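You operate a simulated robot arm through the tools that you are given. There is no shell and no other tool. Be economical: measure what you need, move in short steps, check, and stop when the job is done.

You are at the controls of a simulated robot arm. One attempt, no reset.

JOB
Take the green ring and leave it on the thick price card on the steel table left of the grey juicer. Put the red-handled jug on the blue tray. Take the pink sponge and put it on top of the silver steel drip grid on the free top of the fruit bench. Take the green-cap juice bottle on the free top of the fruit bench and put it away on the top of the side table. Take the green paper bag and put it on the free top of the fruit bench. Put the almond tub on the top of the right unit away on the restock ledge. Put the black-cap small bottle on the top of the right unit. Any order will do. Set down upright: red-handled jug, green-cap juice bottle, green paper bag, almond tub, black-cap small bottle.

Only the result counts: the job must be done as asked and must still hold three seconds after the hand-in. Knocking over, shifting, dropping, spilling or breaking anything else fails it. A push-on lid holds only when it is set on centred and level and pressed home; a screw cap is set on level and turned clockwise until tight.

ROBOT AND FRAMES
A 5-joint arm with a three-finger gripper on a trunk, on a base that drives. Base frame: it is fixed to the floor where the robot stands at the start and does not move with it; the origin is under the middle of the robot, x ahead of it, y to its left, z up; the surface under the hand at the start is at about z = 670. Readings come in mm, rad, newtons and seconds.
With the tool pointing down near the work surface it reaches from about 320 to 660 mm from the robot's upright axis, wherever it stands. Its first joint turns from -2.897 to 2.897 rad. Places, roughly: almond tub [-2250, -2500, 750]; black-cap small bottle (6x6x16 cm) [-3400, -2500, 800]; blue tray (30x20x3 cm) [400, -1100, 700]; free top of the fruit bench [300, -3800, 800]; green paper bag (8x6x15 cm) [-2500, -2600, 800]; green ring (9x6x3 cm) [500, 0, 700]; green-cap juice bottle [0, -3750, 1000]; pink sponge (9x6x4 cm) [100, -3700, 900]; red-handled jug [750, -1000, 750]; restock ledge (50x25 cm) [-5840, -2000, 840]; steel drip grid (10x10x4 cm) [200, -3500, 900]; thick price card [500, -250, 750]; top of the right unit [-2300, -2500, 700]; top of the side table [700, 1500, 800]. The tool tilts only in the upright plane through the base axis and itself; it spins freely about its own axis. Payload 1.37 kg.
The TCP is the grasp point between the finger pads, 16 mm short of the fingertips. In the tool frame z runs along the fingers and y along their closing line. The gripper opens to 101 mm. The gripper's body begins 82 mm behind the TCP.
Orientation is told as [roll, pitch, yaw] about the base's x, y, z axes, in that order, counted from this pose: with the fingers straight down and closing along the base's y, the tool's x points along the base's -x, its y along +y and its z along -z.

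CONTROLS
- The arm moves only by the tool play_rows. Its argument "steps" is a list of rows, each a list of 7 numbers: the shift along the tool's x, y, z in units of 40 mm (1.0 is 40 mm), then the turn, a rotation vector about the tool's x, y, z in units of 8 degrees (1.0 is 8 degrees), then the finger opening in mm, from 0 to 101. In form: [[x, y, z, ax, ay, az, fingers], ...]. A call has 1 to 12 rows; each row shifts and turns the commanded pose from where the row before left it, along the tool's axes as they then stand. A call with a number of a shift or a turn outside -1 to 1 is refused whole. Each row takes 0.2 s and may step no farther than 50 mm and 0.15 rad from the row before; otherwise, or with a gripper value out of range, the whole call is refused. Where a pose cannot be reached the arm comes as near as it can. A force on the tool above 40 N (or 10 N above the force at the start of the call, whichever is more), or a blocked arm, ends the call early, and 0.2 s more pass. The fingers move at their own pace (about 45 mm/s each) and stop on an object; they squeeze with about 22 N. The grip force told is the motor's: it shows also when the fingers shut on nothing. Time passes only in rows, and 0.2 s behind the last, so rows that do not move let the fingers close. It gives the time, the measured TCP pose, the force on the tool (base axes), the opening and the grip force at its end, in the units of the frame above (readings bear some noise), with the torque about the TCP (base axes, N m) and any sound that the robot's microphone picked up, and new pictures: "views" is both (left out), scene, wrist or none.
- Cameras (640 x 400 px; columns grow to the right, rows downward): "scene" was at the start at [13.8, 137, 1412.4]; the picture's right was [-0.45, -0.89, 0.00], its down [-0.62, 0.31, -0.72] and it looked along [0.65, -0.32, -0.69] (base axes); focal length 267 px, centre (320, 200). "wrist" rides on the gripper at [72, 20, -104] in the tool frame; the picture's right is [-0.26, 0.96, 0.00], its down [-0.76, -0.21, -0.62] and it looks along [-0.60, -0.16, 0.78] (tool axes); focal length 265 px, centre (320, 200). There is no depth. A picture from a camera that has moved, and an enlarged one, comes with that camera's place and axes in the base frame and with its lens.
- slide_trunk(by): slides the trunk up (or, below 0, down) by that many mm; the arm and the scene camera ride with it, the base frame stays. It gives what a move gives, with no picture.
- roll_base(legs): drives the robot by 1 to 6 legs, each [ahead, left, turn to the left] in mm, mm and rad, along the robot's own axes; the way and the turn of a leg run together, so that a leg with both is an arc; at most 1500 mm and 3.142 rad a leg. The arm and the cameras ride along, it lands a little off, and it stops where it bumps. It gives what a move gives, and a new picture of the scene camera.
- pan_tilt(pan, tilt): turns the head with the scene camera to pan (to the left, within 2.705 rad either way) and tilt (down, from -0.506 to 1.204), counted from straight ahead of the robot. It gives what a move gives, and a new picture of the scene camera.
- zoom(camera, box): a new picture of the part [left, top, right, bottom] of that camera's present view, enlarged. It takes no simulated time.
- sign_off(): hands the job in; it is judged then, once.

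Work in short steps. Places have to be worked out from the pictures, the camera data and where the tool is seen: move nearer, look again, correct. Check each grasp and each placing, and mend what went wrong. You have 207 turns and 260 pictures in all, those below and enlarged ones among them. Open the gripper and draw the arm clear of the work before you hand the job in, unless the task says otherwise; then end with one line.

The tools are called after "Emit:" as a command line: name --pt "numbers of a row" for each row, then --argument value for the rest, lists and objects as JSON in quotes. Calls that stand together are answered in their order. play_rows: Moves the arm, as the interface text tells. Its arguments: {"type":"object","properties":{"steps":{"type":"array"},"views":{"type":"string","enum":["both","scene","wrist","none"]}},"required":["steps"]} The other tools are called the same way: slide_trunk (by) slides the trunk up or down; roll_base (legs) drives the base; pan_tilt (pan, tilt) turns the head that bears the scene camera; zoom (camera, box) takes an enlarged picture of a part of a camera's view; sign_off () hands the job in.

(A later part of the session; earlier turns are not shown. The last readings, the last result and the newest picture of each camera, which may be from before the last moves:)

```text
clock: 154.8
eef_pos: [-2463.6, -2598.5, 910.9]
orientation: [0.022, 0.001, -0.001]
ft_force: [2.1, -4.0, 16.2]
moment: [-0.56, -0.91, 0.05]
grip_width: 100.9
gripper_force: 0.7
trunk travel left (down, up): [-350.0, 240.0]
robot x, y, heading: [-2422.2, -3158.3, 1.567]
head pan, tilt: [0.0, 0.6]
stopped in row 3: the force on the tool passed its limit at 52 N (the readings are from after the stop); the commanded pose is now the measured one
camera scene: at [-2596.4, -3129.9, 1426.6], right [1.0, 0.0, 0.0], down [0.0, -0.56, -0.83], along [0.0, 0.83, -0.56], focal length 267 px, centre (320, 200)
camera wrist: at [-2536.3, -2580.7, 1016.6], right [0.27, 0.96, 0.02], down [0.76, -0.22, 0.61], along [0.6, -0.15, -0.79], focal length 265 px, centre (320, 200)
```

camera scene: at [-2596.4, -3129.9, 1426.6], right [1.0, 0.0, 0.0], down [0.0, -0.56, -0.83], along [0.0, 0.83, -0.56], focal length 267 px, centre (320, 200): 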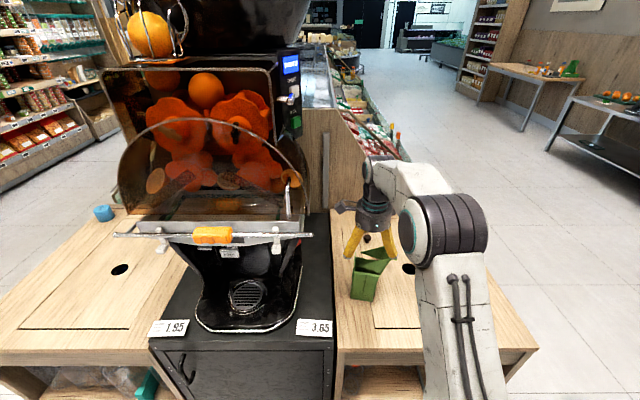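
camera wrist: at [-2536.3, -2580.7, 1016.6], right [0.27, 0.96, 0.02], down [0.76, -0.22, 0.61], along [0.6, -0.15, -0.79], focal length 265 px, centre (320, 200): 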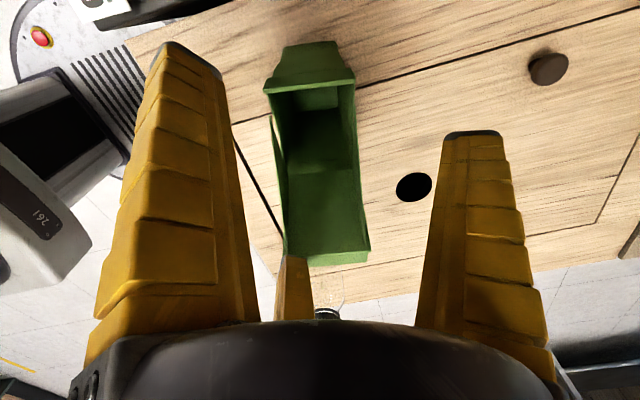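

The contact torque puts the hit at about (+54, −31) mm from the TCP: the gripper's third yellow finger struck the bag lid. The fingers sit ~120° apart, so I'll rise, level up, and return to yaw 90°, where the lid lies in the gap between two fingers.

Emit:
play_rows --pt "0 0 -0.9 0.16 0 0 100" --pt "0 0 -0.9 0 0 0 100" --pt "0 0 0 0 0 -1 100" --pt "0 0 0 0 0 -1 100" --pt "0 0 0 0 0 -1 100" --pt "0 0 0 0 0 -1 100" --pt "0 0 0 0 0 -1 100" --pt "0 0 0 0 0 -1 100" --pt "0 0 0 0 0 -1 100" --pt "0 0 0 0 0 -1 100" --pt "0 0 0 0 0 -1 100" --pt "0 0 0 0 0 -1 100" --views "none"

Emit:
play_rows --pt "0 0 0 0 0 -1 100" --pt "0 0 0 0 0 -0.25 100"

Emit:
zoom --camera "scene" --box '[320, 200, 440, 320]'

```text
clock: 157.4
eef_pos: [-2464.1, -2599.6, 980.8]
orientation: [-0.003, 0.005, 1.396]
ft_force: [-0.7, 0.0, -0.1]
moment: [0.02, 0.02, -0.03]
grip_width: 99.8
gripper_force: 0.0
trunk travel left (down, up): [-350.0, 240.0]
robot x, y, heading: [-2421.9, -3151.6, 1.569]
head pan, tilt: [0.0, 0.6]
```

```text
clock: 158.0
eef_pos: [-2465.5, -2599.2, 979.2]
orientation: [0.0, 0.004, 1.572]
ft_force: [0.2, 0.5, 0.4]
moment: [0.01, -0.01, 0.01]
grip_width: 100.1
gripper_force: 0.1
trunk travel left (down, up): [-350.0, 240.0]
robot x, y, heading: [-2419.9, -3154.3, 1.57]
head pan, tilt: [0.0, 0.6]
camera scene: at [-2596.5, -3128.9, 1426.2], right [1.0, 0.0, 0.0], down [0.0, -0.56, -0.83], along [0.0, 0.83, -0.56], focal length 267 px, centre (320, 200)
camera wrist: at [-2484.6, -2670.0, 1085.2], right [-0.96, 0.26, 0.0], down [0.21, 0.76, 0.62], along [0.16, 0.6, -0.79], focal length 265 px, centre (320, 200)
```

scene: 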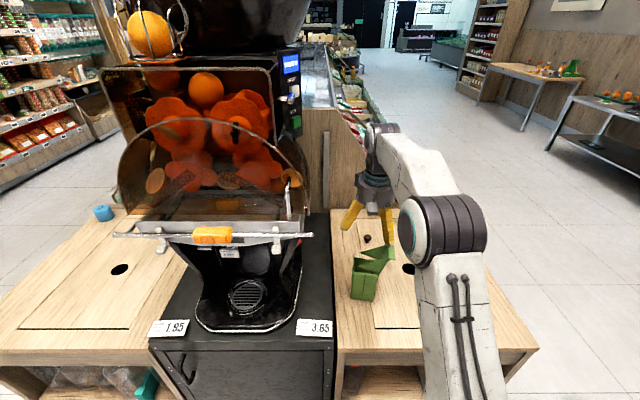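
wrist: 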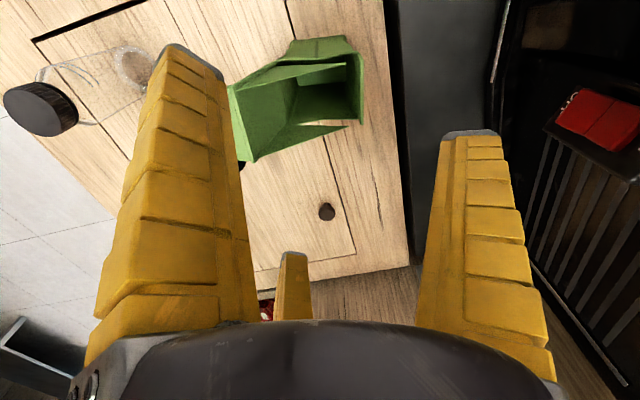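

```text
3.33 times, centred on (380, 260) of scene
camera zoom: at [-2596.5, -3128.9, 1426.2], right [1.0, 0.0, 0.0], down [0.0, -0.56, -0.83], along [0.0, 0.83, -0.56], focal length 890 px, centre (120, 0)
```

zoom: 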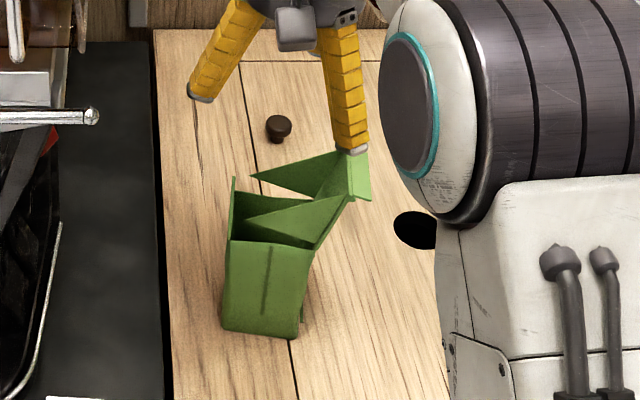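

Lid now falls between two fingers. Align to (-2472, -2597) and descend in stages.

Emit:
play_rows --pt "-0.06 0.15 0.5 0 0 0 101" --pt "0 0 0.7 0 0 0 101" --pt "0 0 0.7 0 0 0 101" --views "wrist"

Emit:
zoom --camera "scene" --box '[320, 200, 440, 320]'

```text
clock: 158.8
eef_pos: [-2470.3, -2595.4, 904.1]
orientation: [0.002, 0.004, 1.572]
ft_force: [-0.3, 0.6, -0.5]
moment: [-0.01, 0.02, -0.03]
grip_width: 100.8
gripper_force: 0.0
trunk travel left (down, up): [-350.0, 240.0]
robot x, y, heading: [-2422.6, -3155.8, 1.569]
head pan, tilt: [0.0, 0.6]
camera wrist: at [-2490.8, -2666.9, 1009.0], right [-0.96, 0.26, 0.0], down [0.21, 0.76, 0.62], along [0.16, 0.6, -0.79], focal length 265 px, centre (320, 200)
```

wrist: 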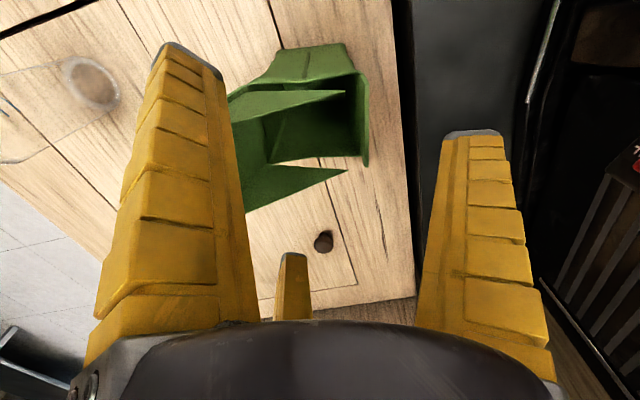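

```text
3.33 times, centred on (380, 260) of scene
camera zoom: at [-2596.5, -3128.8, 1426.3], right [1.0, 0.0, 0.0], down [0.0, -0.56, -0.83], along [0.0, 0.83, -0.56], focal length 890 px, centre (120, 0)
```

zoom: 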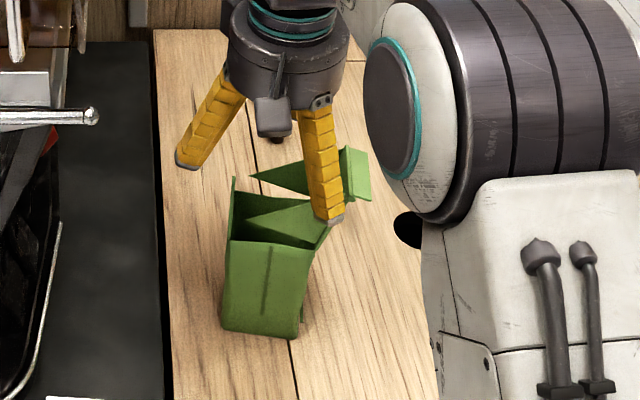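

The near finger passes about 15 mm in front of the lid. Continue down carefully.

Emit:
play_rows --pt "0 0 0.4 0 0 0 101" --pt "0 0 0.4 0 0 0 101" --views "wrist"

Emit:
zoom --camera "scene" --box '[320, 200, 440, 320]'

```text
clock: 159.4
eef_pos: [-2470.6, -2596.1, 872.5]
orientation: [0.001, 0.002, 1.571]
ft_force: [-0.6, 0.0, 0.4]
moment: [-0.05, 0.01, 0.0]
grip_width: 100.6
gripper_force: 0.0
trunk travel left (down, up): [-350.0, 240.0]
robot x, y, heading: [-2421.8, -3155.1, 1.569]
head pan, tilt: [0.0, 0.6]
camera wrist: at [-2491.1, -2667.3, 977.0], right [-0.96, 0.26, 0.0], down [0.21, 0.76, 0.62], along [0.16, 0.6, -0.79], focal length 265 px, centre (320, 200)
```

wrist: 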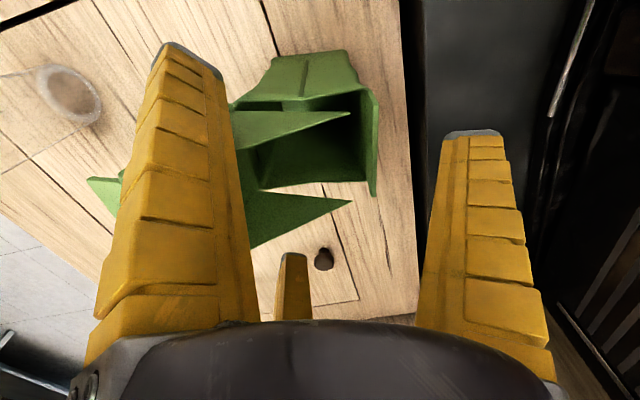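

```text
3.33 times, centred on (380, 260) of scene
camera zoom: at [-2596.5, -3128.7, 1426.2], right [1.0, 0.0, 0.0], down [0.0, -0.57, -0.82], along [0.0, 0.82, -0.57], focal length 890 px, centre (120, 0)
```

zoom: 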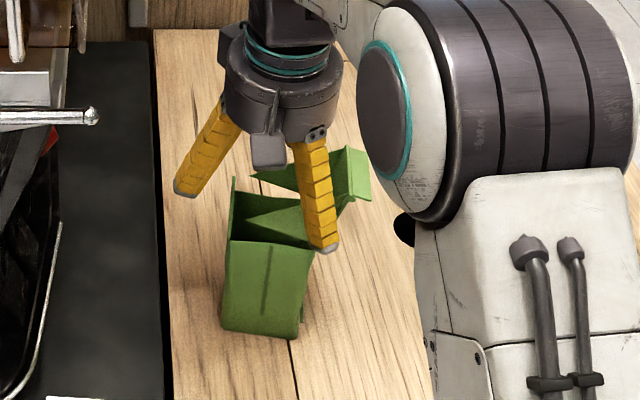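

No contact. Box centre is nearer y≈-2603, so shift −6 mm and go down to ~805, then close slowly.

Emit:
play_rows --pt "0.16 0 0.4 0 0 0 101" --pt "0 0 0.6 0 0 0 101" --pt "0 0 0.65 0 0 0 101" --views "wrist"

Emit:
zoom --camera "scene" --box '[320, 200, 440, 320]'

```text
clock: 160.2
eef_pos: [-2469.9, -2602.1, 805.5]
orientation: [0.0, 0.002, 1.57]
ft_force: [0.0, 0.6, -0.3]
moment: [0.0, 0.05, 0.01]
grip_width: 100.7
gripper_force: 0.0
trunk travel left (down, up): [-350.0, 240.0]
robot x, y, heading: [-2424.4, -3156.0, 1.564]
head pan, tilt: [0.0, 0.6]
camera wrist: at [-2491.2, -2674.2, 910.7], right [-0.96, 0.26, 0.0], down [0.21, 0.76, 0.62], along [0.16, 0.6, -0.79], focal length 265 px, centre (320, 200)
```

wrist: 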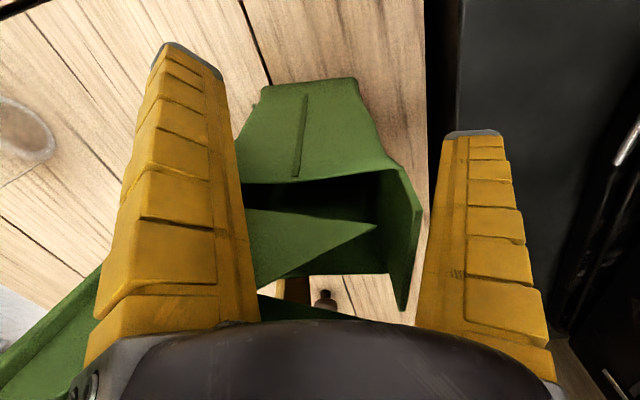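

```text
3.33 times, centred on (380, 260) of scene
camera zoom: at [-2596.5, -3128.8, 1426.3], right [1.0, 0.0, 0.0], down [0.0, -0.57, -0.83], along [0.0, 0.82, -0.57], focal length 890 px, centre (120, 0)
```

zoom: 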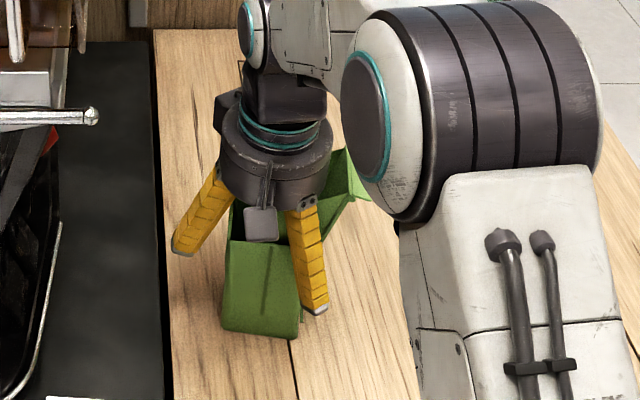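

Fingers are around the box. Close.

Emit:
play_rows --pt "0 0 0 0 0 0 80" --pt "0 0 0 0 0 0 60" --pt "0 0 0 0 0 0 45" --pt "0 0 0 0 0 0 40" --pt "0 0 0 0 0 0 40" --pt "0 0 0 0 0 0 40" --views "wrist"

Emit:
zoom --camera "scene" --box '[320, 200, 440, 320]'

```text
clock: 161.6
eef_pos: [-2469.5, -2603.7, 805.4]
orientation: [0.0, 0.003, 1.571]
ft_force: [0.4, -0.1, -0.1]
moment: [-0.03, -0.04, 0.03]
grip_width: 70.0
gripper_force: 22.0
trunk travel left (down, up): [-350.0, 240.0]
robot x, y, heading: [-2418.5, -3155.4, 1.566]
head pan, tilt: [0.0, 0.6]
camera wrist: at [-2491.2, -2674.4, 911.0], right [-0.96, 0.26, 0.0], down [0.21, 0.76, 0.62], along [0.16, 0.6, -0.79], focal length 265 px, centre (320, 200)
```

wrist: 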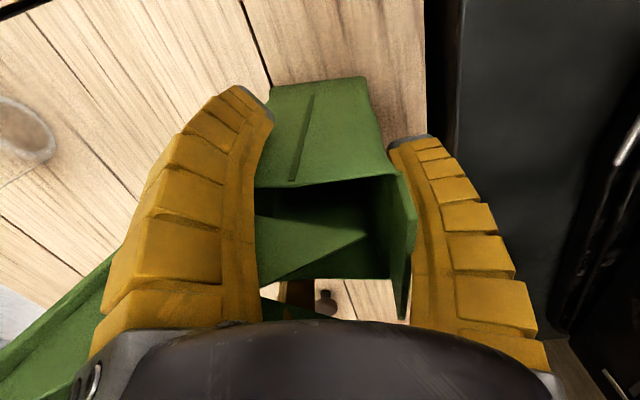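

```text
3.33 times, centred on (380, 260) of scene
camera zoom: at [-2596.5, -3128.9, 1426.2], right [1.0, 0.0, 0.0], down [0.0, -0.56, -0.83], along [0.0, 0.83, -0.56], focal length 890 px, centre (120, 0)
```

zoom: 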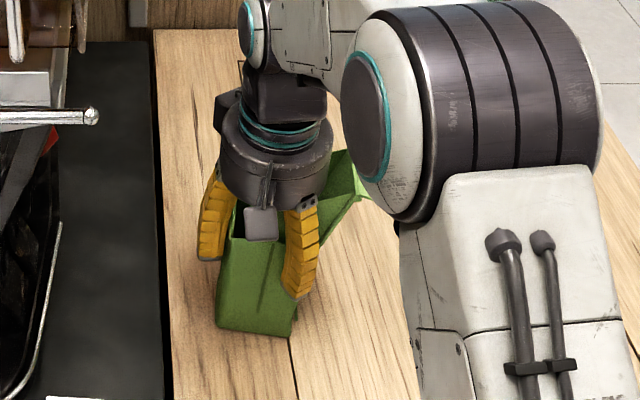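

Gripped at 70 mm. Lift gently and check.

Emit:
play_rows --pt "0 0 -0.3 0 0 0 40" --pt "0 0 -0.5 0 0 0 40" --pt "0 0 -0.7 0 0 0 40" --pt "0 0 -0.8 0 0 0 40"

```text
clock: 162.6
eef_pos: [-2471.1, -2602.6, 898.4]
orientation: [0.0, 0.003, 1.571]
ft_force: [-0.1, -0.3, -0.6]
moment: [-0.02, 0.01, 0.02]
grip_width: 69.9
gripper_force: 21.7
trunk travel left (down, up): [-350.0, 240.0]
robot x, y, heading: [-2421.7, -3157.2, 1.573]
head pan, tilt: [0.0, 0.6]
camera scene: at [-2596.5, -3129.0, 1426.2], right [1.0, 0.0, 0.0], down [0.0, -0.56, -0.83], along [0.0, 0.83, -0.56], focal length 267 px, centre (320, 200)
camera wrist: at [-2490.8, -2674.3, 1003.5], right [-0.96, 0.26, 0.0], down [0.21, 0.76, 0.62], along [0.16, 0.6, -0.79], focal length 265 px, centre (320, 200)
```

scene: 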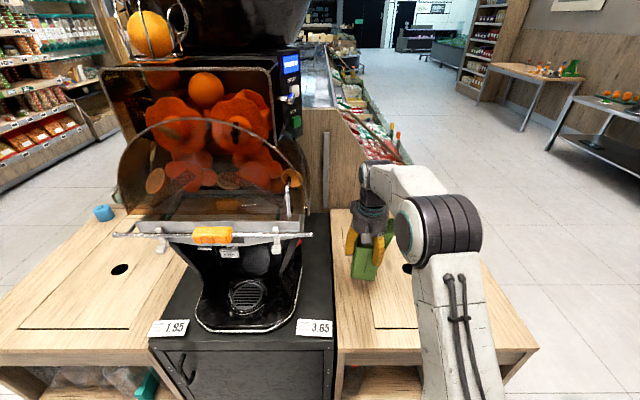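
wrist: 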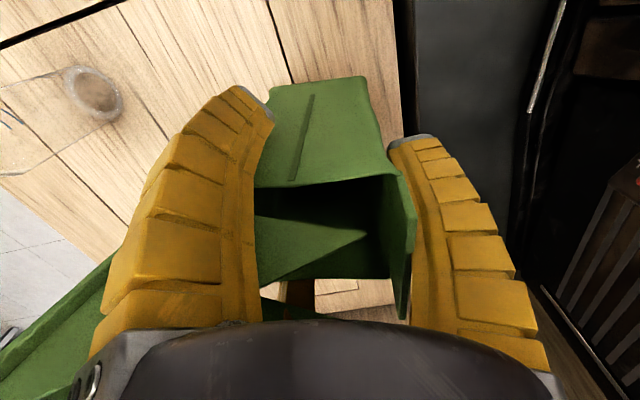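

Bag lifted. Raise, retract, back away, turn to face +x and approach the fruit bench.

Emit:
play_rows --pt "0 0 -1 0 0 0 40" --pt "1 0 -0.5 0 0 0 40" --pt "1 0 0 0 0 0 40" --pt "1 0 0 0 0 0 40" --views "none"

Emit:
roll_base --legs '[[-450, 0, 0], [0, 0, -1.571], [1300, -150, 0]]'

Emit:
pan_tilt --pan 0.0 --tilt 0.35

```text
clock: 163.6
eef_pos: [-2470.7, -2722.5, 958.2]
orientation: [0.002, 0.002, 1.571]
ft_force: [0.2, 0.1, -0.3]
moment: [0.0, 0.01, 0.02]
grip_width: 69.7
gripper_force: 21.6
trunk travel left (down, up): [-350.0, 240.0]
robot x, y, heading: [-2420.3, -3155.2, 1.567]
head pan, tilt: [0.0, 0.6]
```

```text
clock: 176.3
eef_pos: [-692.5, -3724.4, 957.6]
orientation: [0.0, 0.003, -0.012]
ft_force: [-0.4, 0.3, -0.3]
moment: [-0.01, 0.03, -0.01]
grip_width: 69.1
gripper_force: 22.7
trunk travel left (down, up): [-350.0, 240.0]
robot x, y, heading: [-1130.9, -3769.9, -0.011]
head pan, tilt: [0.0, 0.6]
camera scene: at [-1097.4, -3594.9, 1426.2], right [-0.01, -1.0, 0.0], down [-0.56, 0.01, -0.83], along [0.82, -0.01, -0.56], focal length 267 px, centre (320, 200)
```

scene: 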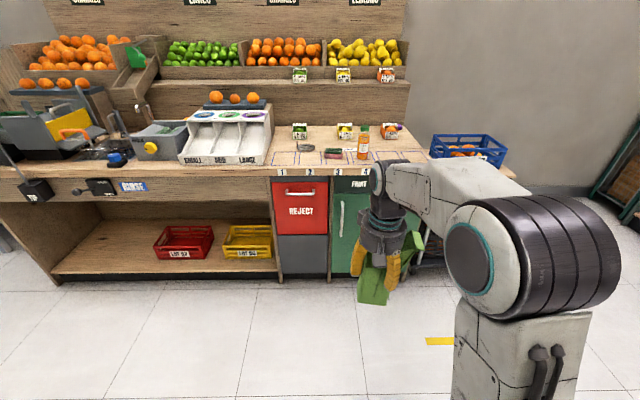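

```text
clock: 177.0
eef_pos: [-694.5, -3724.2, 958.1]
orientation: [0.0, 0.002, -0.011]
ft_force: [-0.1, -0.2, -0.5]
moment: [-0.02, 0.01, 0.0]
grip_width: 69.1
gripper_force: 22.3
trunk travel left (down, up): [-350.0, 240.0]
robot x, y, heading: [-1125.7, -3770.7, -0.015]
head pan, tilt: [0.0, 0.351]
camera scene: at [-1092.8, -3595.0, 1448.9], right [-0.01, -1.0, 0.0], down [-0.34, 0.0, -0.94], along [0.94, -0.01, -0.34], focal length 267 px, centre (320, 200)
```

scene: 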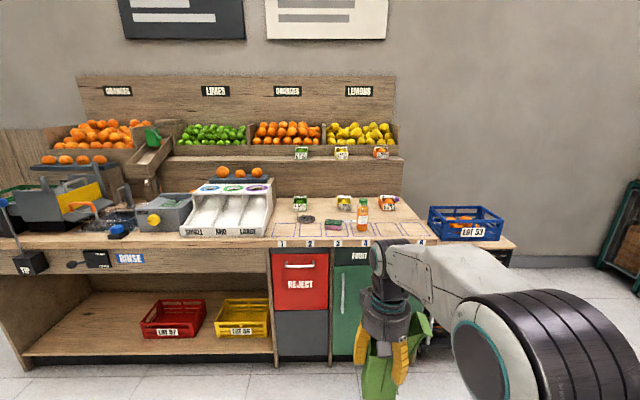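

Emit:
zoom --camera "scene" --box '[260, 130, 440, 255]'

```text
3.20 times, centred on (350, 192) of scene
camera zoom: at [-1092.8, -3595.0, 1448.9], right [-0.01, -1.0, 0.0], down [-0.34, 0.0, -0.94], along [0.94, -0.01, -0.34], focal length 854 px, centre (224, 224)
```

zoom: 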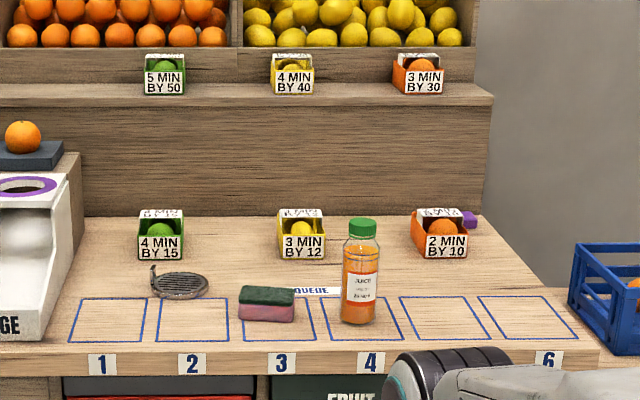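

Bench layout: grid ≈(199,-3536), sponge ≈(131,-3675), bottle ≈(83,-3813), squares 5/6 free at y≈-3957/-4068. Bench top seems ≈870 high, so raise the trunk before driving in.

Emit:
slide_trunk --by 200

Emit:
roll_base --legs '[[600, -60, 0.013]]'

Emit:
pan_tilt --pan -0.1 --tilt 0.65

```text
clock: 179.2
eef_pos: [-693.8, -3724.4, 1157.4]
orientation: [0.001, 0.005, -0.012]
ft_force: [0.2, -0.4, 0.4]
moment: [0.0, 0.01, 0.01]
grip_width: 68.9
gripper_force: 22.2
trunk travel left (down, up): [-550.0, 40.0]
robot x, y, heading: [-1128.6, -3767.6, -0.015]
head pan, tilt: [0.0, 0.351]
```

```text
clock: 182.7
eef_pos: [-85.3, -3780.5, 1158.2]
orientation: [0.001, 0.004, 0.003]
ft_force: [-0.1, -1.2, -0.4]
moment: [-0.01, 0.03, 0.03]
grip_width: 68.9
gripper_force: 21.6
trunk travel left (down, up): [-550.0, 40.0]
robot x, y, heading: [-519.1, -3826.8, 0.004]
head pan, tilt: [0.0, 0.351]
camera scene: at [-486.3, -3657.2, 1649.0], right [0.0, -1.0, 0.0], down [-0.34, 0.0, -0.94], along [0.94, 0.0, -0.34], focal length 267 px, centre (320, 200)
```

scene: 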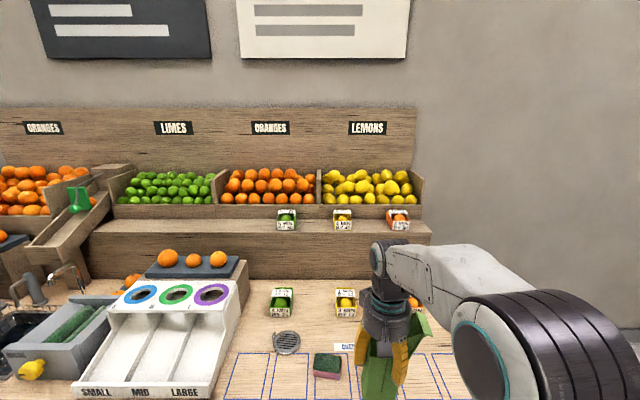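

```text
clock: 183.5
eef_pos: [-84.9, -3781.0, 1157.1]
orientation: [0.002, 0.004, 0.003]
ft_force: [0.4, 0.3, -0.4]
moment: [-0.01, 0.02, 0.02]
grip_width: 68.9
gripper_force: 21.9
trunk travel left (down, up): [-550.0, 40.0]
robot x, y, heading: [-518.6, -3829.1, -0.002]
head pan, tilt: [-0.099, 0.649]
camera scene: at [-493.5, -3665.7, 1622.0], right [-0.1, -1.0, 0.0], down [-0.6, 0.06, -0.8], along [0.79, -0.08, -0.6], focal length 267 px, centre (320, 200)
```

scene: 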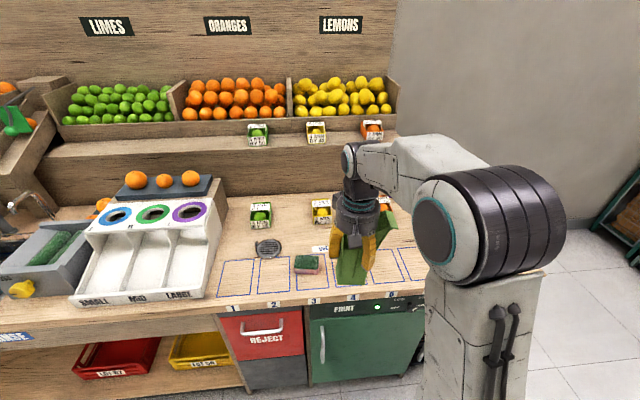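

Bench top ≈ z 845, front edge x≈35. Swing the bag right (−y) first to avoid the bottle, then drive in.

Emit:
play_rows --pt "0 -1 0 0 0 0 40" --pt "0 -1 0 0 0 0 40" --pt "0 -1 0 0 0 0 40" --pt "0 -1 0 0 0 0 40" --pt "0 -1 0 0 0 0 40" --views "none"

Emit:
roll_base --legs '[[130, -20, 0]]'

Emit:
play_rows --pt "-0.5 0 0.8 0 0 0 40" --pt "-0.5 0 0.8 0 0 0 40" --pt "-0.3 0 0.8 0 0 0 40"

```text
clock: 184.7
eef_pos: [-86.6, -3980.9, 1157.3]
orientation: [0.002, 0.002, 0.003]
ft_force: [-0.2, -0.6, 0.1]
moment: [0.04, 0.0, 0.01]
grip_width: 68.8
gripper_force: 21.8
trunk travel left (down, up): [-550.0, 40.0]
robot x, y, heading: [-518.8, -3833.3, 0.001]
head pan, tilt: [-0.099, 0.649]
```

```text
clock: 186.0
eef_pos: [45.7, -3998.8, 1157.4]
orientation: [0.003, 0.002, 0.003]
ft_force: [0.2, -0.2, -0.1]
moment: [0.0, 0.05, 0.0]
grip_width: 68.8
gripper_force: 22.2
trunk travel left (down, up): [-550.0, 40.0]
robot x, y, heading: [-387.1, -3851.3, 0.0]
head pan, tilt: [-0.099, 0.649]
camera scene: at [-361.1, -3685.7, 1621.9], right [-0.1, -1.0, 0.0], down [-0.6, 0.06, -0.8], along [0.79, -0.08, -0.61], focal length 267 px, centre (320, 200)
```

scene: 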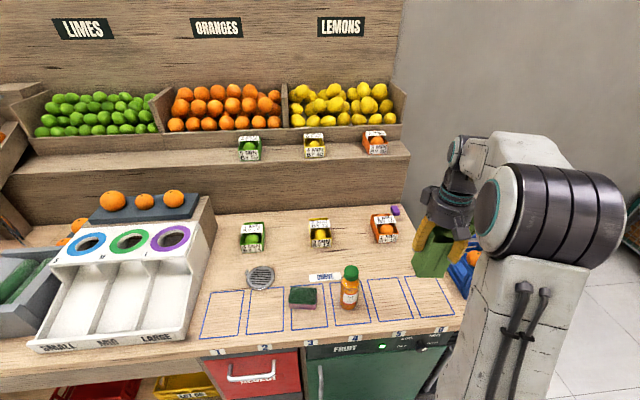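

```text
clock: 186.8
eef_pos: [97.8, -3999.5, 1060.0]
orientation: [0.002, 0.004, 0.005]
ft_force: [0.8, 0.8, 0.7]
moment: [-0.03, -0.02, -0.01]
grip_width: 68.7
gripper_force: 21.7
trunk travel left (down, up): [-550.0, 40.0]
robot x, y, heading: [-391.7, -3851.1, 0.004]
head pan, tilt: [-0.099, 0.649]
camera scene: at [-361.7, -3685.6, 1622.0], right [-0.1, -1.0, 0.0], down [-0.6, 0.06, -0.8], along [0.79, -0.08, -0.6], focal length 267 px, centre (320, 200)
camera wrist: at [25.3, -3979.2, 1166.3], right [0.26, 0.97, 0.0], down [0.76, -0.21, 0.62], along [0.6, -0.16, -0.79], focal length 265 px, centre (320, 200)
```

scene: 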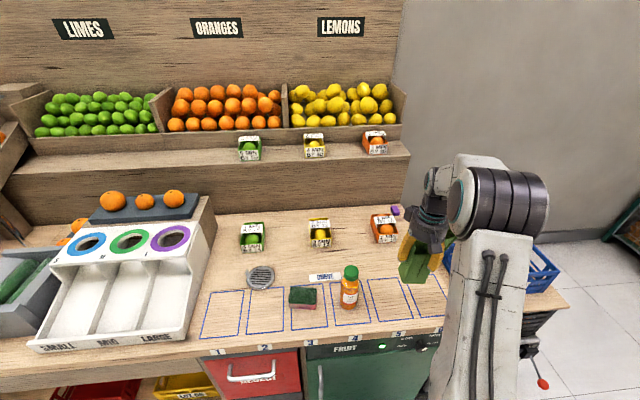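
wrist: 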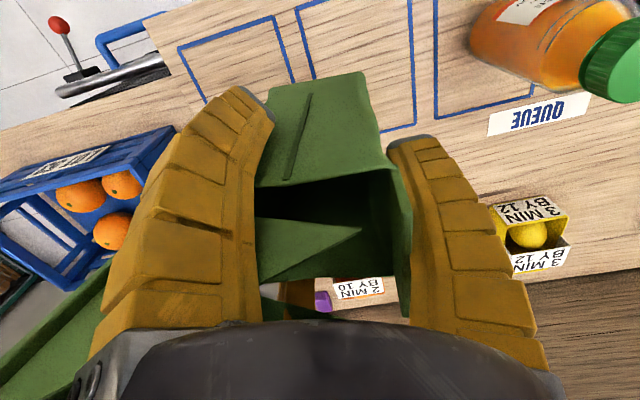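

Spot at (98,-4000) is clear. Lower the bag.

Emit:
play_rows --pt "0 0 0.9 0 0 0 40" --pt "0 0 0.9 0 0 0 40" --pt "0 0 0.8 0 0 0 40" --views "wrist"

Emit:
zoom --camera "scene" --box '[340, 200, 500, 320]'

```text
clock: 187.6
eef_pos: [97.8, -3999.0, 958.3]
orientation: [0.001, 0.004, 0.005]
ft_force: [1.0, 0.1, 0.4]
moment: [0.01, -0.01, 0.08]
grip_width: 68.8
gripper_force: 21.9
trunk travel left (down, up): [-550.0, 40.0]
robot x, y, heading: [-388.1, -3853.1, 0.002]
head pan, tilt: [-0.099, 0.649]
camera wrist: at [24.6, -3979.5, 1062.7], right [0.26, 0.97, 0.0], down [0.76, -0.21, 0.62], along [0.6, -0.16, -0.79], focal length 265 px, centre (320, 200)
```

wrist: 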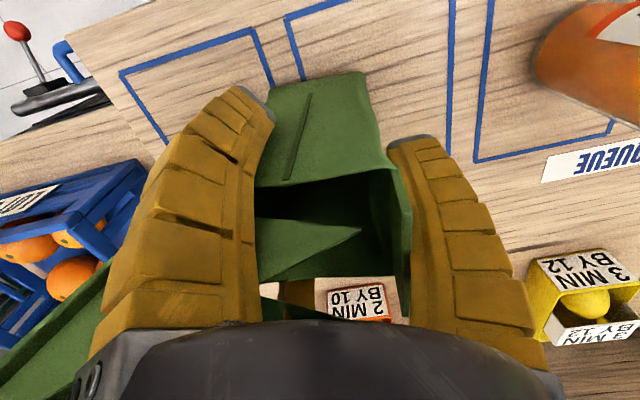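

```text
3.33 times, centred on (420, 260) of scene
camera zoom: at [-362.1, -3685.6, 1622.0], right [-0.1, -1.0, 0.0], down [-0.6, 0.06, -0.8], along [0.79, -0.08, -0.6], focal length 890 px, centre (-13, 0)
```

zoom: 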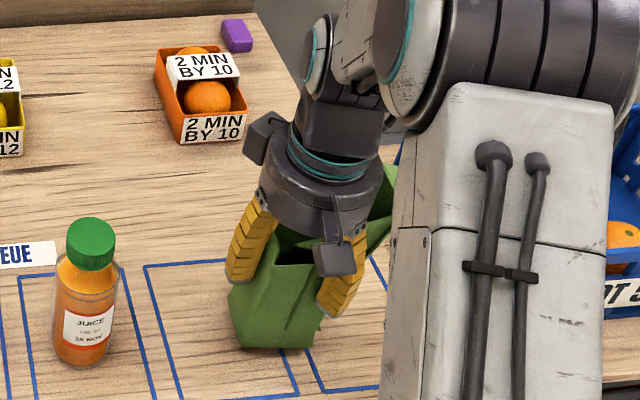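

Clear of neighbours. Lower in small steps to contact.

Emit:
play_rows --pt "0 0 0.25 0 0 0 40" --pt "0 0 0.1 0 0 0 40" --pt "0 0 0.08 0 0 0 40" --views "none"

Emit:
play_rows --pt "0 0 0.07 0 0 0 40" --pt "0 0 0.07 0 0 0 40" --views "none"

```text
clock: 188.4
eef_pos: [96.8, -3997.8, 943.2]
orientation: [-0.002, -0.003, 0.004]
ft_force: [-0.5, 1.7, 20.2]
moment: [-0.51, -0.02, -0.04]
grip_width: 69.3
gripper_force: 22.1
trunk travel left (down, up): [-550.0, 40.0]
robot x, y, heading: [-389.1, -3852.2, 0.004]
head pan, tilt: [-0.099, 0.649]
```

```text
clock: 189.0
eef_pos: [97.0, -3997.6, 935.7]
orientation: [0.0, -0.001, 0.003]
ft_force: [2.1, 2.3, 24.9]
moment: [-0.68, -0.09, 0.04]
grip_width: 69.6
gripper_force: 22.1
trunk travel left (down, up): [-550.0, 40.0]
robot x, y, heading: [-388.8, -3851.6, 0.004]
head pan, tilt: [-0.099, 0.649]
```

Contact was reached (bag slid slightly in the grip). Look before releasing.

Emit:
play_rows --pt "0 0 -0.1 0 0 0 40"

Emit:
zoom --camera "scene" --box '[340, 200, 500, 320]'

```text
clock: 189.4
eef_pos: [96.0, -3999.1, 938.1]
orientation: [0.002, 0.008, 0.004]
ft_force: [1.4, 0.4, 2.9]
moment: [-0.17, -0.3, 0.07]
grip_width: 69.1
gripper_force: 22.2
trunk travel left (down, up): [-550.0, 40.0]
robot x, y, heading: [-387.4, -3850.4, 0.004]
head pan, tilt: [-0.099, 0.649]
camera scene: at [-362.6, -3685.4, 1621.6], right [-0.1, -1.0, 0.0], down [-0.6, 0.06, -0.8], along [0.79, -0.08, -0.6], focal length 267 px, centre (320, 200)
camera wrist: at [23.3, -3979.1, 1042.4], right [0.26, 0.97, 0.0], down [0.76, -0.21, 0.62], along [0.59, -0.16, -0.79], focal length 265 px, centre (320, 200)
```

scene: 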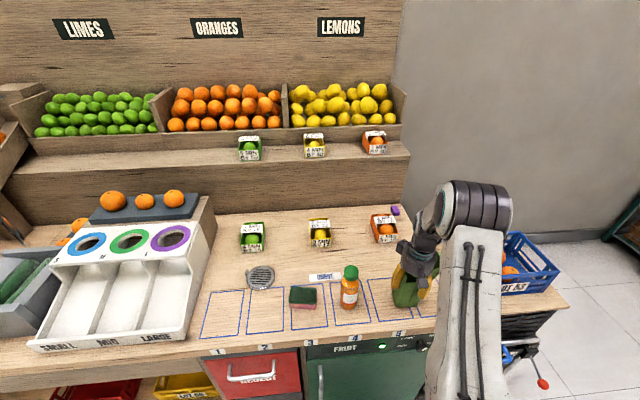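
wrist: 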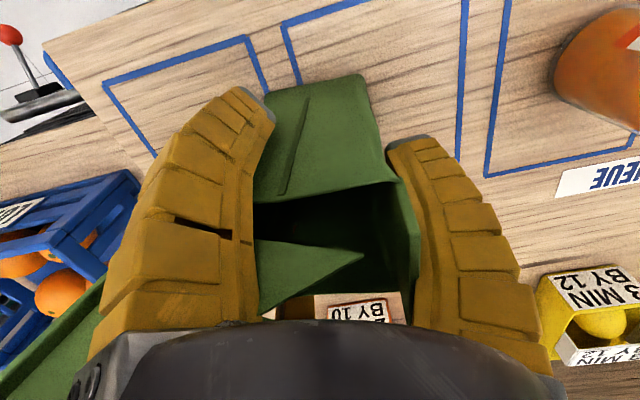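

```text
3.33 times, centred on (420, 260) of scene
camera zoom: at [-362.6, -3685.4, 1621.6], right [-0.1, -1.0, 0.0], down [-0.6, 0.06, -0.8], along [0.79, -0.08, -0.6], focal length 890 px, centre (-13, 0)
```

zoom: 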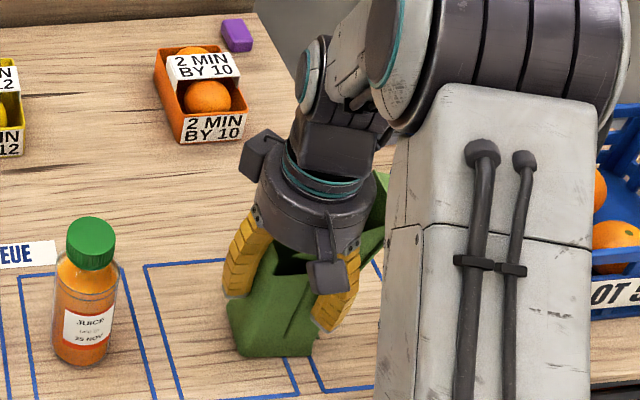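

Bag is at the surface and near upright. Open the fingers, pause, look.

Emit:
play_rows --pt "0 0 0 0 0 0 75" --pt "0 0 0 0 0 0 85" --pt "0 0 0 0 0 0 101" --pt "0 0 0 0 0 0 101" --pt "0 0 0 0 0 0 101" --views "wrist"

Emit:
zoom --camera "scene" --box '[340, 200, 500, 320]'

```text
clock: 190.6
eef_pos: [97.2, -3999.2, 938.7]
orientation: [0.002, 0.003, 0.004]
ft_force: [0.2, 0.3, 0.4]
moment: [0.03, -0.01, -0.04]
grip_width: 100.9
gripper_force: 0.1
trunk travel left (down, up): [-550.0, 40.0]
robot x, y, heading: [-389.7, -3849.1, 0.003]
head pan, tilt: [-0.099, 0.649]
camera wrist: at [24.1, -3979.3, 1043.9], right [0.26, 0.97, 0.0], down [0.76, -0.21, 0.62], along [0.6, -0.16, -0.79], focal length 265 px, centre (320, 200)
```

wrist: 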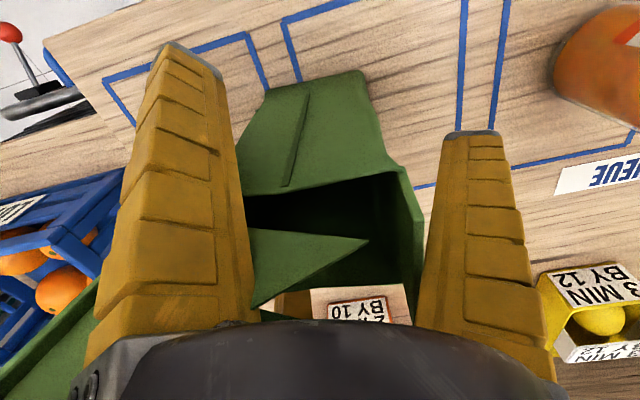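

```text
3.33 times, centred on (420, 260) of scene
camera zoom: at [-362.6, -3685.4, 1622.0], right [-0.1, -1.0, 0.0], down [-0.6, 0.06, -0.8], along [0.79, -0.08, -0.6], focal length 890 px, centre (-13, 0)
```

zoom: 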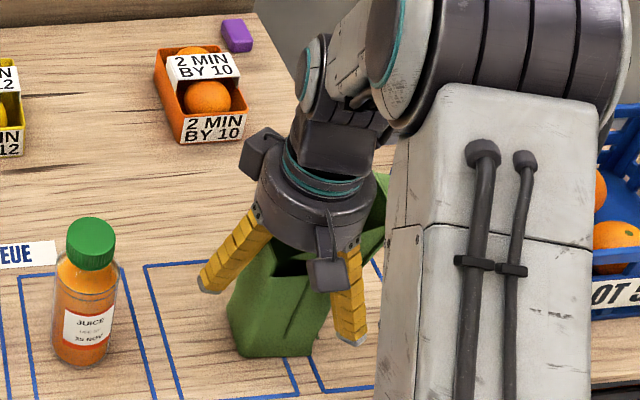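

Bag stands. Rise slowly.

Emit:
play_rows --pt "0 0 -0.4 0 0 0 101" --pt "0 0 -0.5 0 0 0 101" --pt "0 0 -0.8 0 0 0 101" --pt "0 0 -0.9 0 0 0 101" --pt "0 0 -1 0 0 0 101" --pt "0 0 -1 0 0 0 101"

```text
clock: 192.0
eef_pos: [96.1, -3999.4, 1123.4]
orientation: [0.002, 0.003, 0.004]
ft_force: [-0.1, -0.2, 0.6]
moment: [0.04, 0.03, 0.0]
grip_width: 100.5
gripper_force: 0.0
trunk travel left (down, up): [-550.0, 40.0]
robot x, y, heading: [-387.2, -3847.5, 0.005]
head pan, tilt: [-0.099, 0.649]
camera scene: at [-363.0, -3685.3, 1621.9], right [-0.1, -1.0, 0.0], down [-0.6, 0.06, -0.8], along [0.79, -0.08, -0.6], focal length 267 px, centre (320, 200)
camera wrist: at [23.6, -3979.8, 1228.5], right [0.26, 0.97, 0.0], down [0.76, -0.21, 0.62], along [0.6, -0.16, -0.79], focal length 265 px, centre (320, 200)
```

scene: 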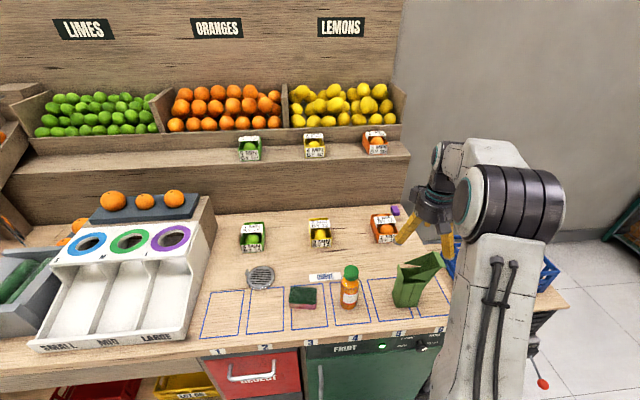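
wrist: 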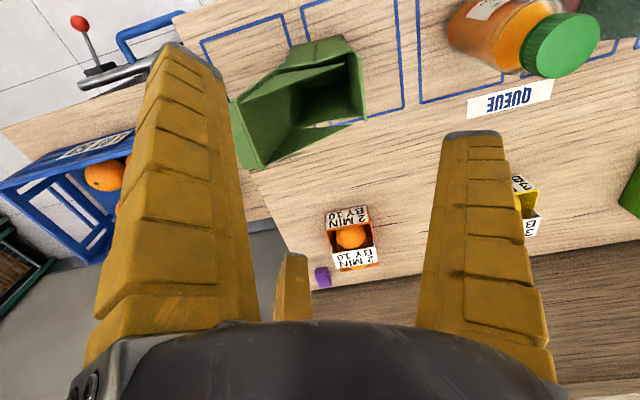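

Bag placed. Now move left so both sponge and grid are in reach, and look closely.

Emit:
roll_base --legs '[[0, 250, -0.003], [40, 0, 0]]'

Emit:
play_rows --pt "0.3 0.9 0 0 0 0 101" --pt "0.3 0.9 0 0 0 0 101" --views "wrist"

Emit:
zoom --camera "scene" --box '[260, 200, 420, 320]'

```text
clock: 194.3
eef_pos: [137.2, -3748.0, 1122.1]
orientation: [0.002, 0.003, -0.003]
ft_force: [0.8, 0.5, -0.4]
moment: [0.02, 0.07, -0.02]
grip_width: 100.8
gripper_force: 0.1
trunk travel left (down, up): [-550.0, 40.0]
robot x, y, heading: [-349.0, -3594.5, 0.001]
head pan, tilt: [-0.099, 0.649]
camera scene: at [-320.4, -3431.4, 1621.9], right [-0.1, -0.99, 0.0], down [-0.6, 0.06, -0.8], along [0.79, -0.08, -0.61], focal length 267 px, centre (320, 200)
```

scene: 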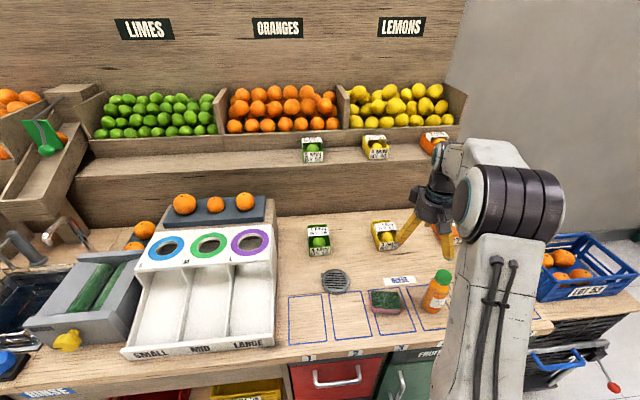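

```text
clock: 194.9
eef_pos: [110.9, -3674.5, 1124.6]
orientation: [0.001, 0.001, -0.002]
ft_force: [-0.2, 0.1, -0.1]
moment: [0.02, 0.01, -0.02]
grip_width: 100.5
gripper_force: 0.1
trunk travel left (down, up): [-550.0, 40.0]
robot x, y, heading: [-351.6, -3598.7, -0.005]
head pan, tilt: [-0.099, 0.649]
camera wrist: at [38.8, -3655.0, 1228.6], right [0.27, 0.96, 0.0], down [0.76, -0.21, 0.62], along [0.6, -0.17, -0.79], focal length 265 px, centre (320, 200)
```

wrist: 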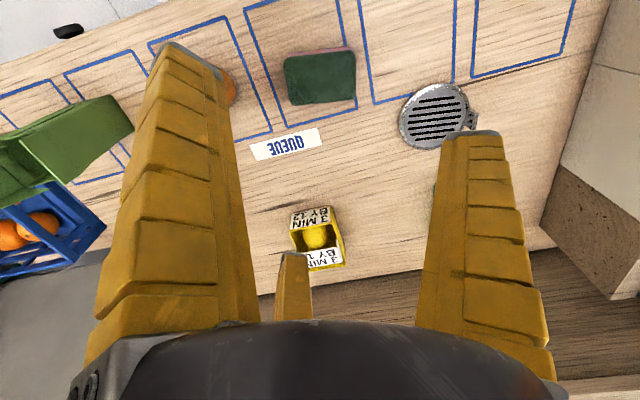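

```text
3.33 times, centred on (340, 260) of scene
camera zoom: at [-323.0, -3430.7, 1621.9], right [-0.1, -0.99, 0.0], down [-0.6, 0.06, -0.8], along [0.79, -0.08, -0.6], focal length 890 px, centre (253, 0)
```

zoom: 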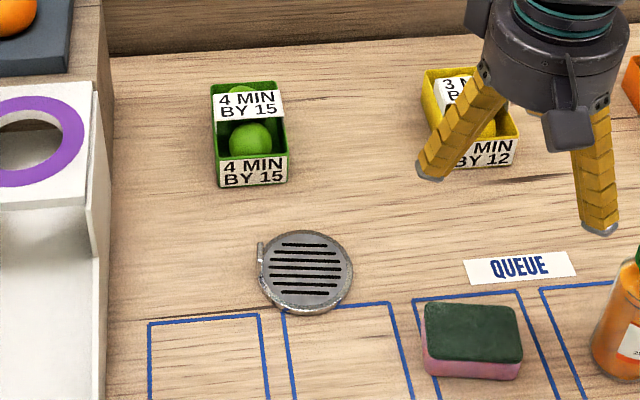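

Sponge ≈ (118,-3677), long axis ~10° off y; grid disc centre ≈ (219,-3540) with an upright tab on its +y side. I'll turn the tool ~170° so the single finger is on the −y end, staying clear of the tab when placing.

Emit:
play_rows --pt "0 0 0 0 0 -1 101" --pt "0 0 0 0 0 -1 101" --pt "0 0 0 0 0 -1 101" --pt "0 0 0 0 0 -1 101" --pt "0 0 0 0 0 -1 101" --pt "0 0 0 0 0 -1 101" --pt "0 0 0 0 0 -1 101" --pt "0 0 0 0 0 -1 101" --pt "0 0 0 0 0 -1 101" --pt "0 0 0 0 0 -1 101" --pt "0 0 0 0 0 -1 101" --pt "0 0 0 0 0 -1 101" --views "none"

Emit:
play_rows --pt "0 0 0 0 0 -1 101" --pt "0 0 0 0 0 -1 101" --pt "0 0 0 0 0 -1 101" --pt "0 0 0 0 0 -1 101" --pt "0 0 0 0 0 -1 101" --pt "0 0 0 0 0 -1 101" --pt "0 0 0 0 0 -1 101" --pt "0 0 0 0 0 -1 101" --pt "0 0 0 0 0 -1 101" --pt "0 0 0.9 0 0 -0.25 101" --pt "0 0 0.9 0 0 0 101" --pt "0 0 0.9 0 0 0 101" --views "wrist"

```text
clock: 197.5
eef_pos: [111.7, -3676.1, 1122.2]
orientation: [0.003, -0.002, 1.677]
ft_force: [-0.7, 0.5, 0.4]
moment: [0.02, -0.01, -0.04]
grip_width: 100.5
gripper_force: 0.0
trunk travel left (down, up): [-550.0, 40.0]
robot x, y, heading: [-346.1, -3599.4, -0.001]
head pan, tilt: [-0.099, 0.649]
```

```text
clock: 200.1
eef_pos: [119.1, -3615.7, 1015.1]
orientation: [-0.001, -0.002, 2.964]
ft_force: [0.3, -0.1, 0.5]
moment: [-0.01, 0.01, 0.01]
grip_width: 100.6
gripper_force: 0.0
out of reach, approached as far as the arm can: row 9, 10
trunk travel left (down, up): [-550.0, 40.0]
robot x, y, heading: [-347.9, -3595.7, -0.003]
head pan, tilt: [-0.099, 0.649]
camera wrist: at [185.3, -3647.5, 1119.2], right [-0.43, -0.9, 0.0], down [-0.71, 0.34, 0.62], along [-0.56, 0.27, -0.78], focal length 265 px, centre (320, 200)
```

wrist: 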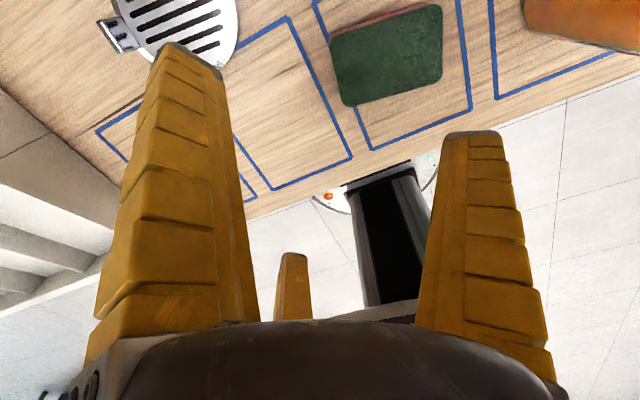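

The spin seems to have hit a wrist limit (position drifted to y≈-3616). Check with a null row.

Emit:
play_rows --pt "0 0 0 0 0 0 101" --pt "0 0 0 0 0 0 101" --views "none"

```text
clock: 200.7
eef_pos: [118.0, -3616.0, 1015.2]
orientation: [0.0, -0.004, 2.963]
ft_force: [0.5, 0.0, 0.1]
moment: [0.02, 0.03, 0.0]
grip_width: 100.3
gripper_force: 0.1
trunk travel left (down, up): [-550.0, 40.0]
robot x, y, heading: [-348.4, -3600.8, 0.002]
head pan, tilt: [-0.099, 0.649]
```

Wrist spin limit ≈3.0 rad relative to the arm. I'll raise clear of the bottle, shift the base right 100 mm so the needed angle is reachable.

Emit:
play_rows --pt "0 0 -0.9 0 0 0 101" --pt "0 0 -0.9 0 0 0 101" --views "none"

Emit:
roll_base --legs '[[0, -110, 0]]'

```text
clock: 201.3
eef_pos: [118.0, -3614.8, 1086.7]
orientation: [-0.001, -0.004, 2.963]
ft_force: [-0.1, -0.3, 0.5]
moment: [-0.03, 0.0, 0.02]
grip_width: 100.7
gripper_force: 0.1
trunk travel left (down, up): [-550.0, 40.0]
robot x, y, heading: [-346.9, -3599.0, -0.001]
head pan, tilt: [-0.099, 0.649]
```

```text
clock: 202.5
eef_pos: [116.7, -3727.2, 1087.3]
orientation: [0.0, -0.002, 2.964]
ft_force: [0.2, -0.3, -0.5]
moment: [0.02, 0.01, 0.01]
grip_width: 100.4
gripper_force: 0.2
trunk travel left (down, up): [-550.0, 40.0]
robot x, y, heading: [-352.0, -3706.5, -0.001]
head pan, tilt: [-0.099, 0.649]
camera scene: at [-322.5, -3543.5, 1622.1], right [-0.1, -0.99, 0.0], down [-0.6, 0.06, -0.8], along [0.79, -0.08, -0.6], focal length 267 px, centre (320, 200)
```

scene: 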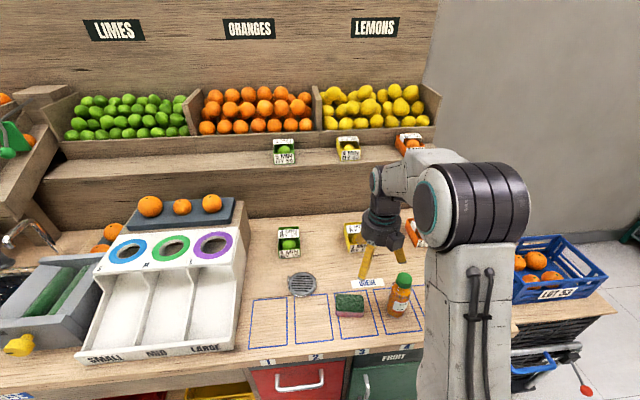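

Shift to the sponge and descend partway.

Emit:
play_rows --pt "0 -0.53 0 0 0 0 101" --pt "0 -0.53 0 0 0 0 101" --pt "0 0 0.97 0 0 0 101" --pt "0 0 0.97 0 0 0 101" --pt "0 0 0.97 0 0 0 101" --views "wrist"

Emit:
zoom --camera "scene" --box '[260, 220, 440, 340]'

```text
clock: 203.7
eef_pos: [123.5, -3682.8, 968.8]
orientation: [0.001, -0.003, 2.965]
ft_force: [0.2, 0.3, -0.3]
moment: [0.0, -0.02, 0.01]
grip_width: 100.8
gripper_force: 0.0
trunk travel left (down, up): [-550.0, 40.0]
robot x, y, heading: [-354.3, -3707.4, -0.003]
head pan, tilt: [-0.099, 0.649]
camera wrist: at [191.3, -3715.6, 1073.9], right [-0.43, -0.9, 0.0], down [-0.71, 0.34, 0.62], along [-0.56, 0.27, -0.78], focal length 265 px, centre (320, 200)
```

wrist: 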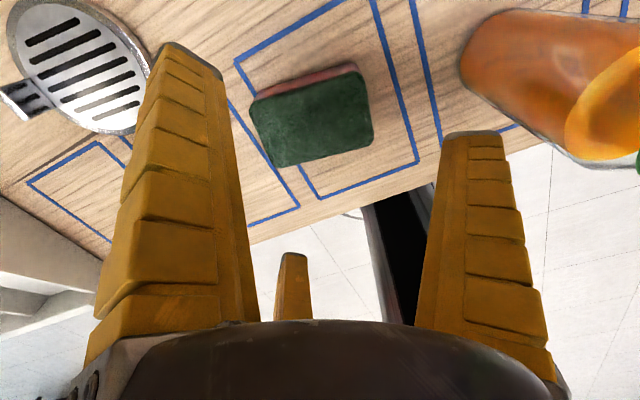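

```text
3.33 times, centred on (350, 280) of scene
camera zoom: at [-321.8, -3541.8, 1622.0], right [-0.1, -0.99, 0.0], down [-0.6, 0.06, -0.8], along [0.79, -0.08, -0.6], focal length 890 px, centre (220, -67)
```

zoom: 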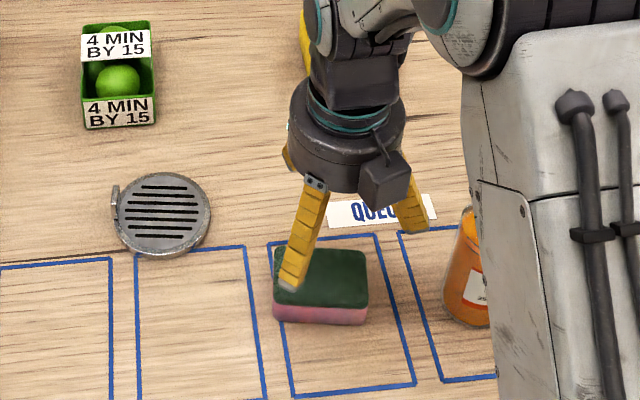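

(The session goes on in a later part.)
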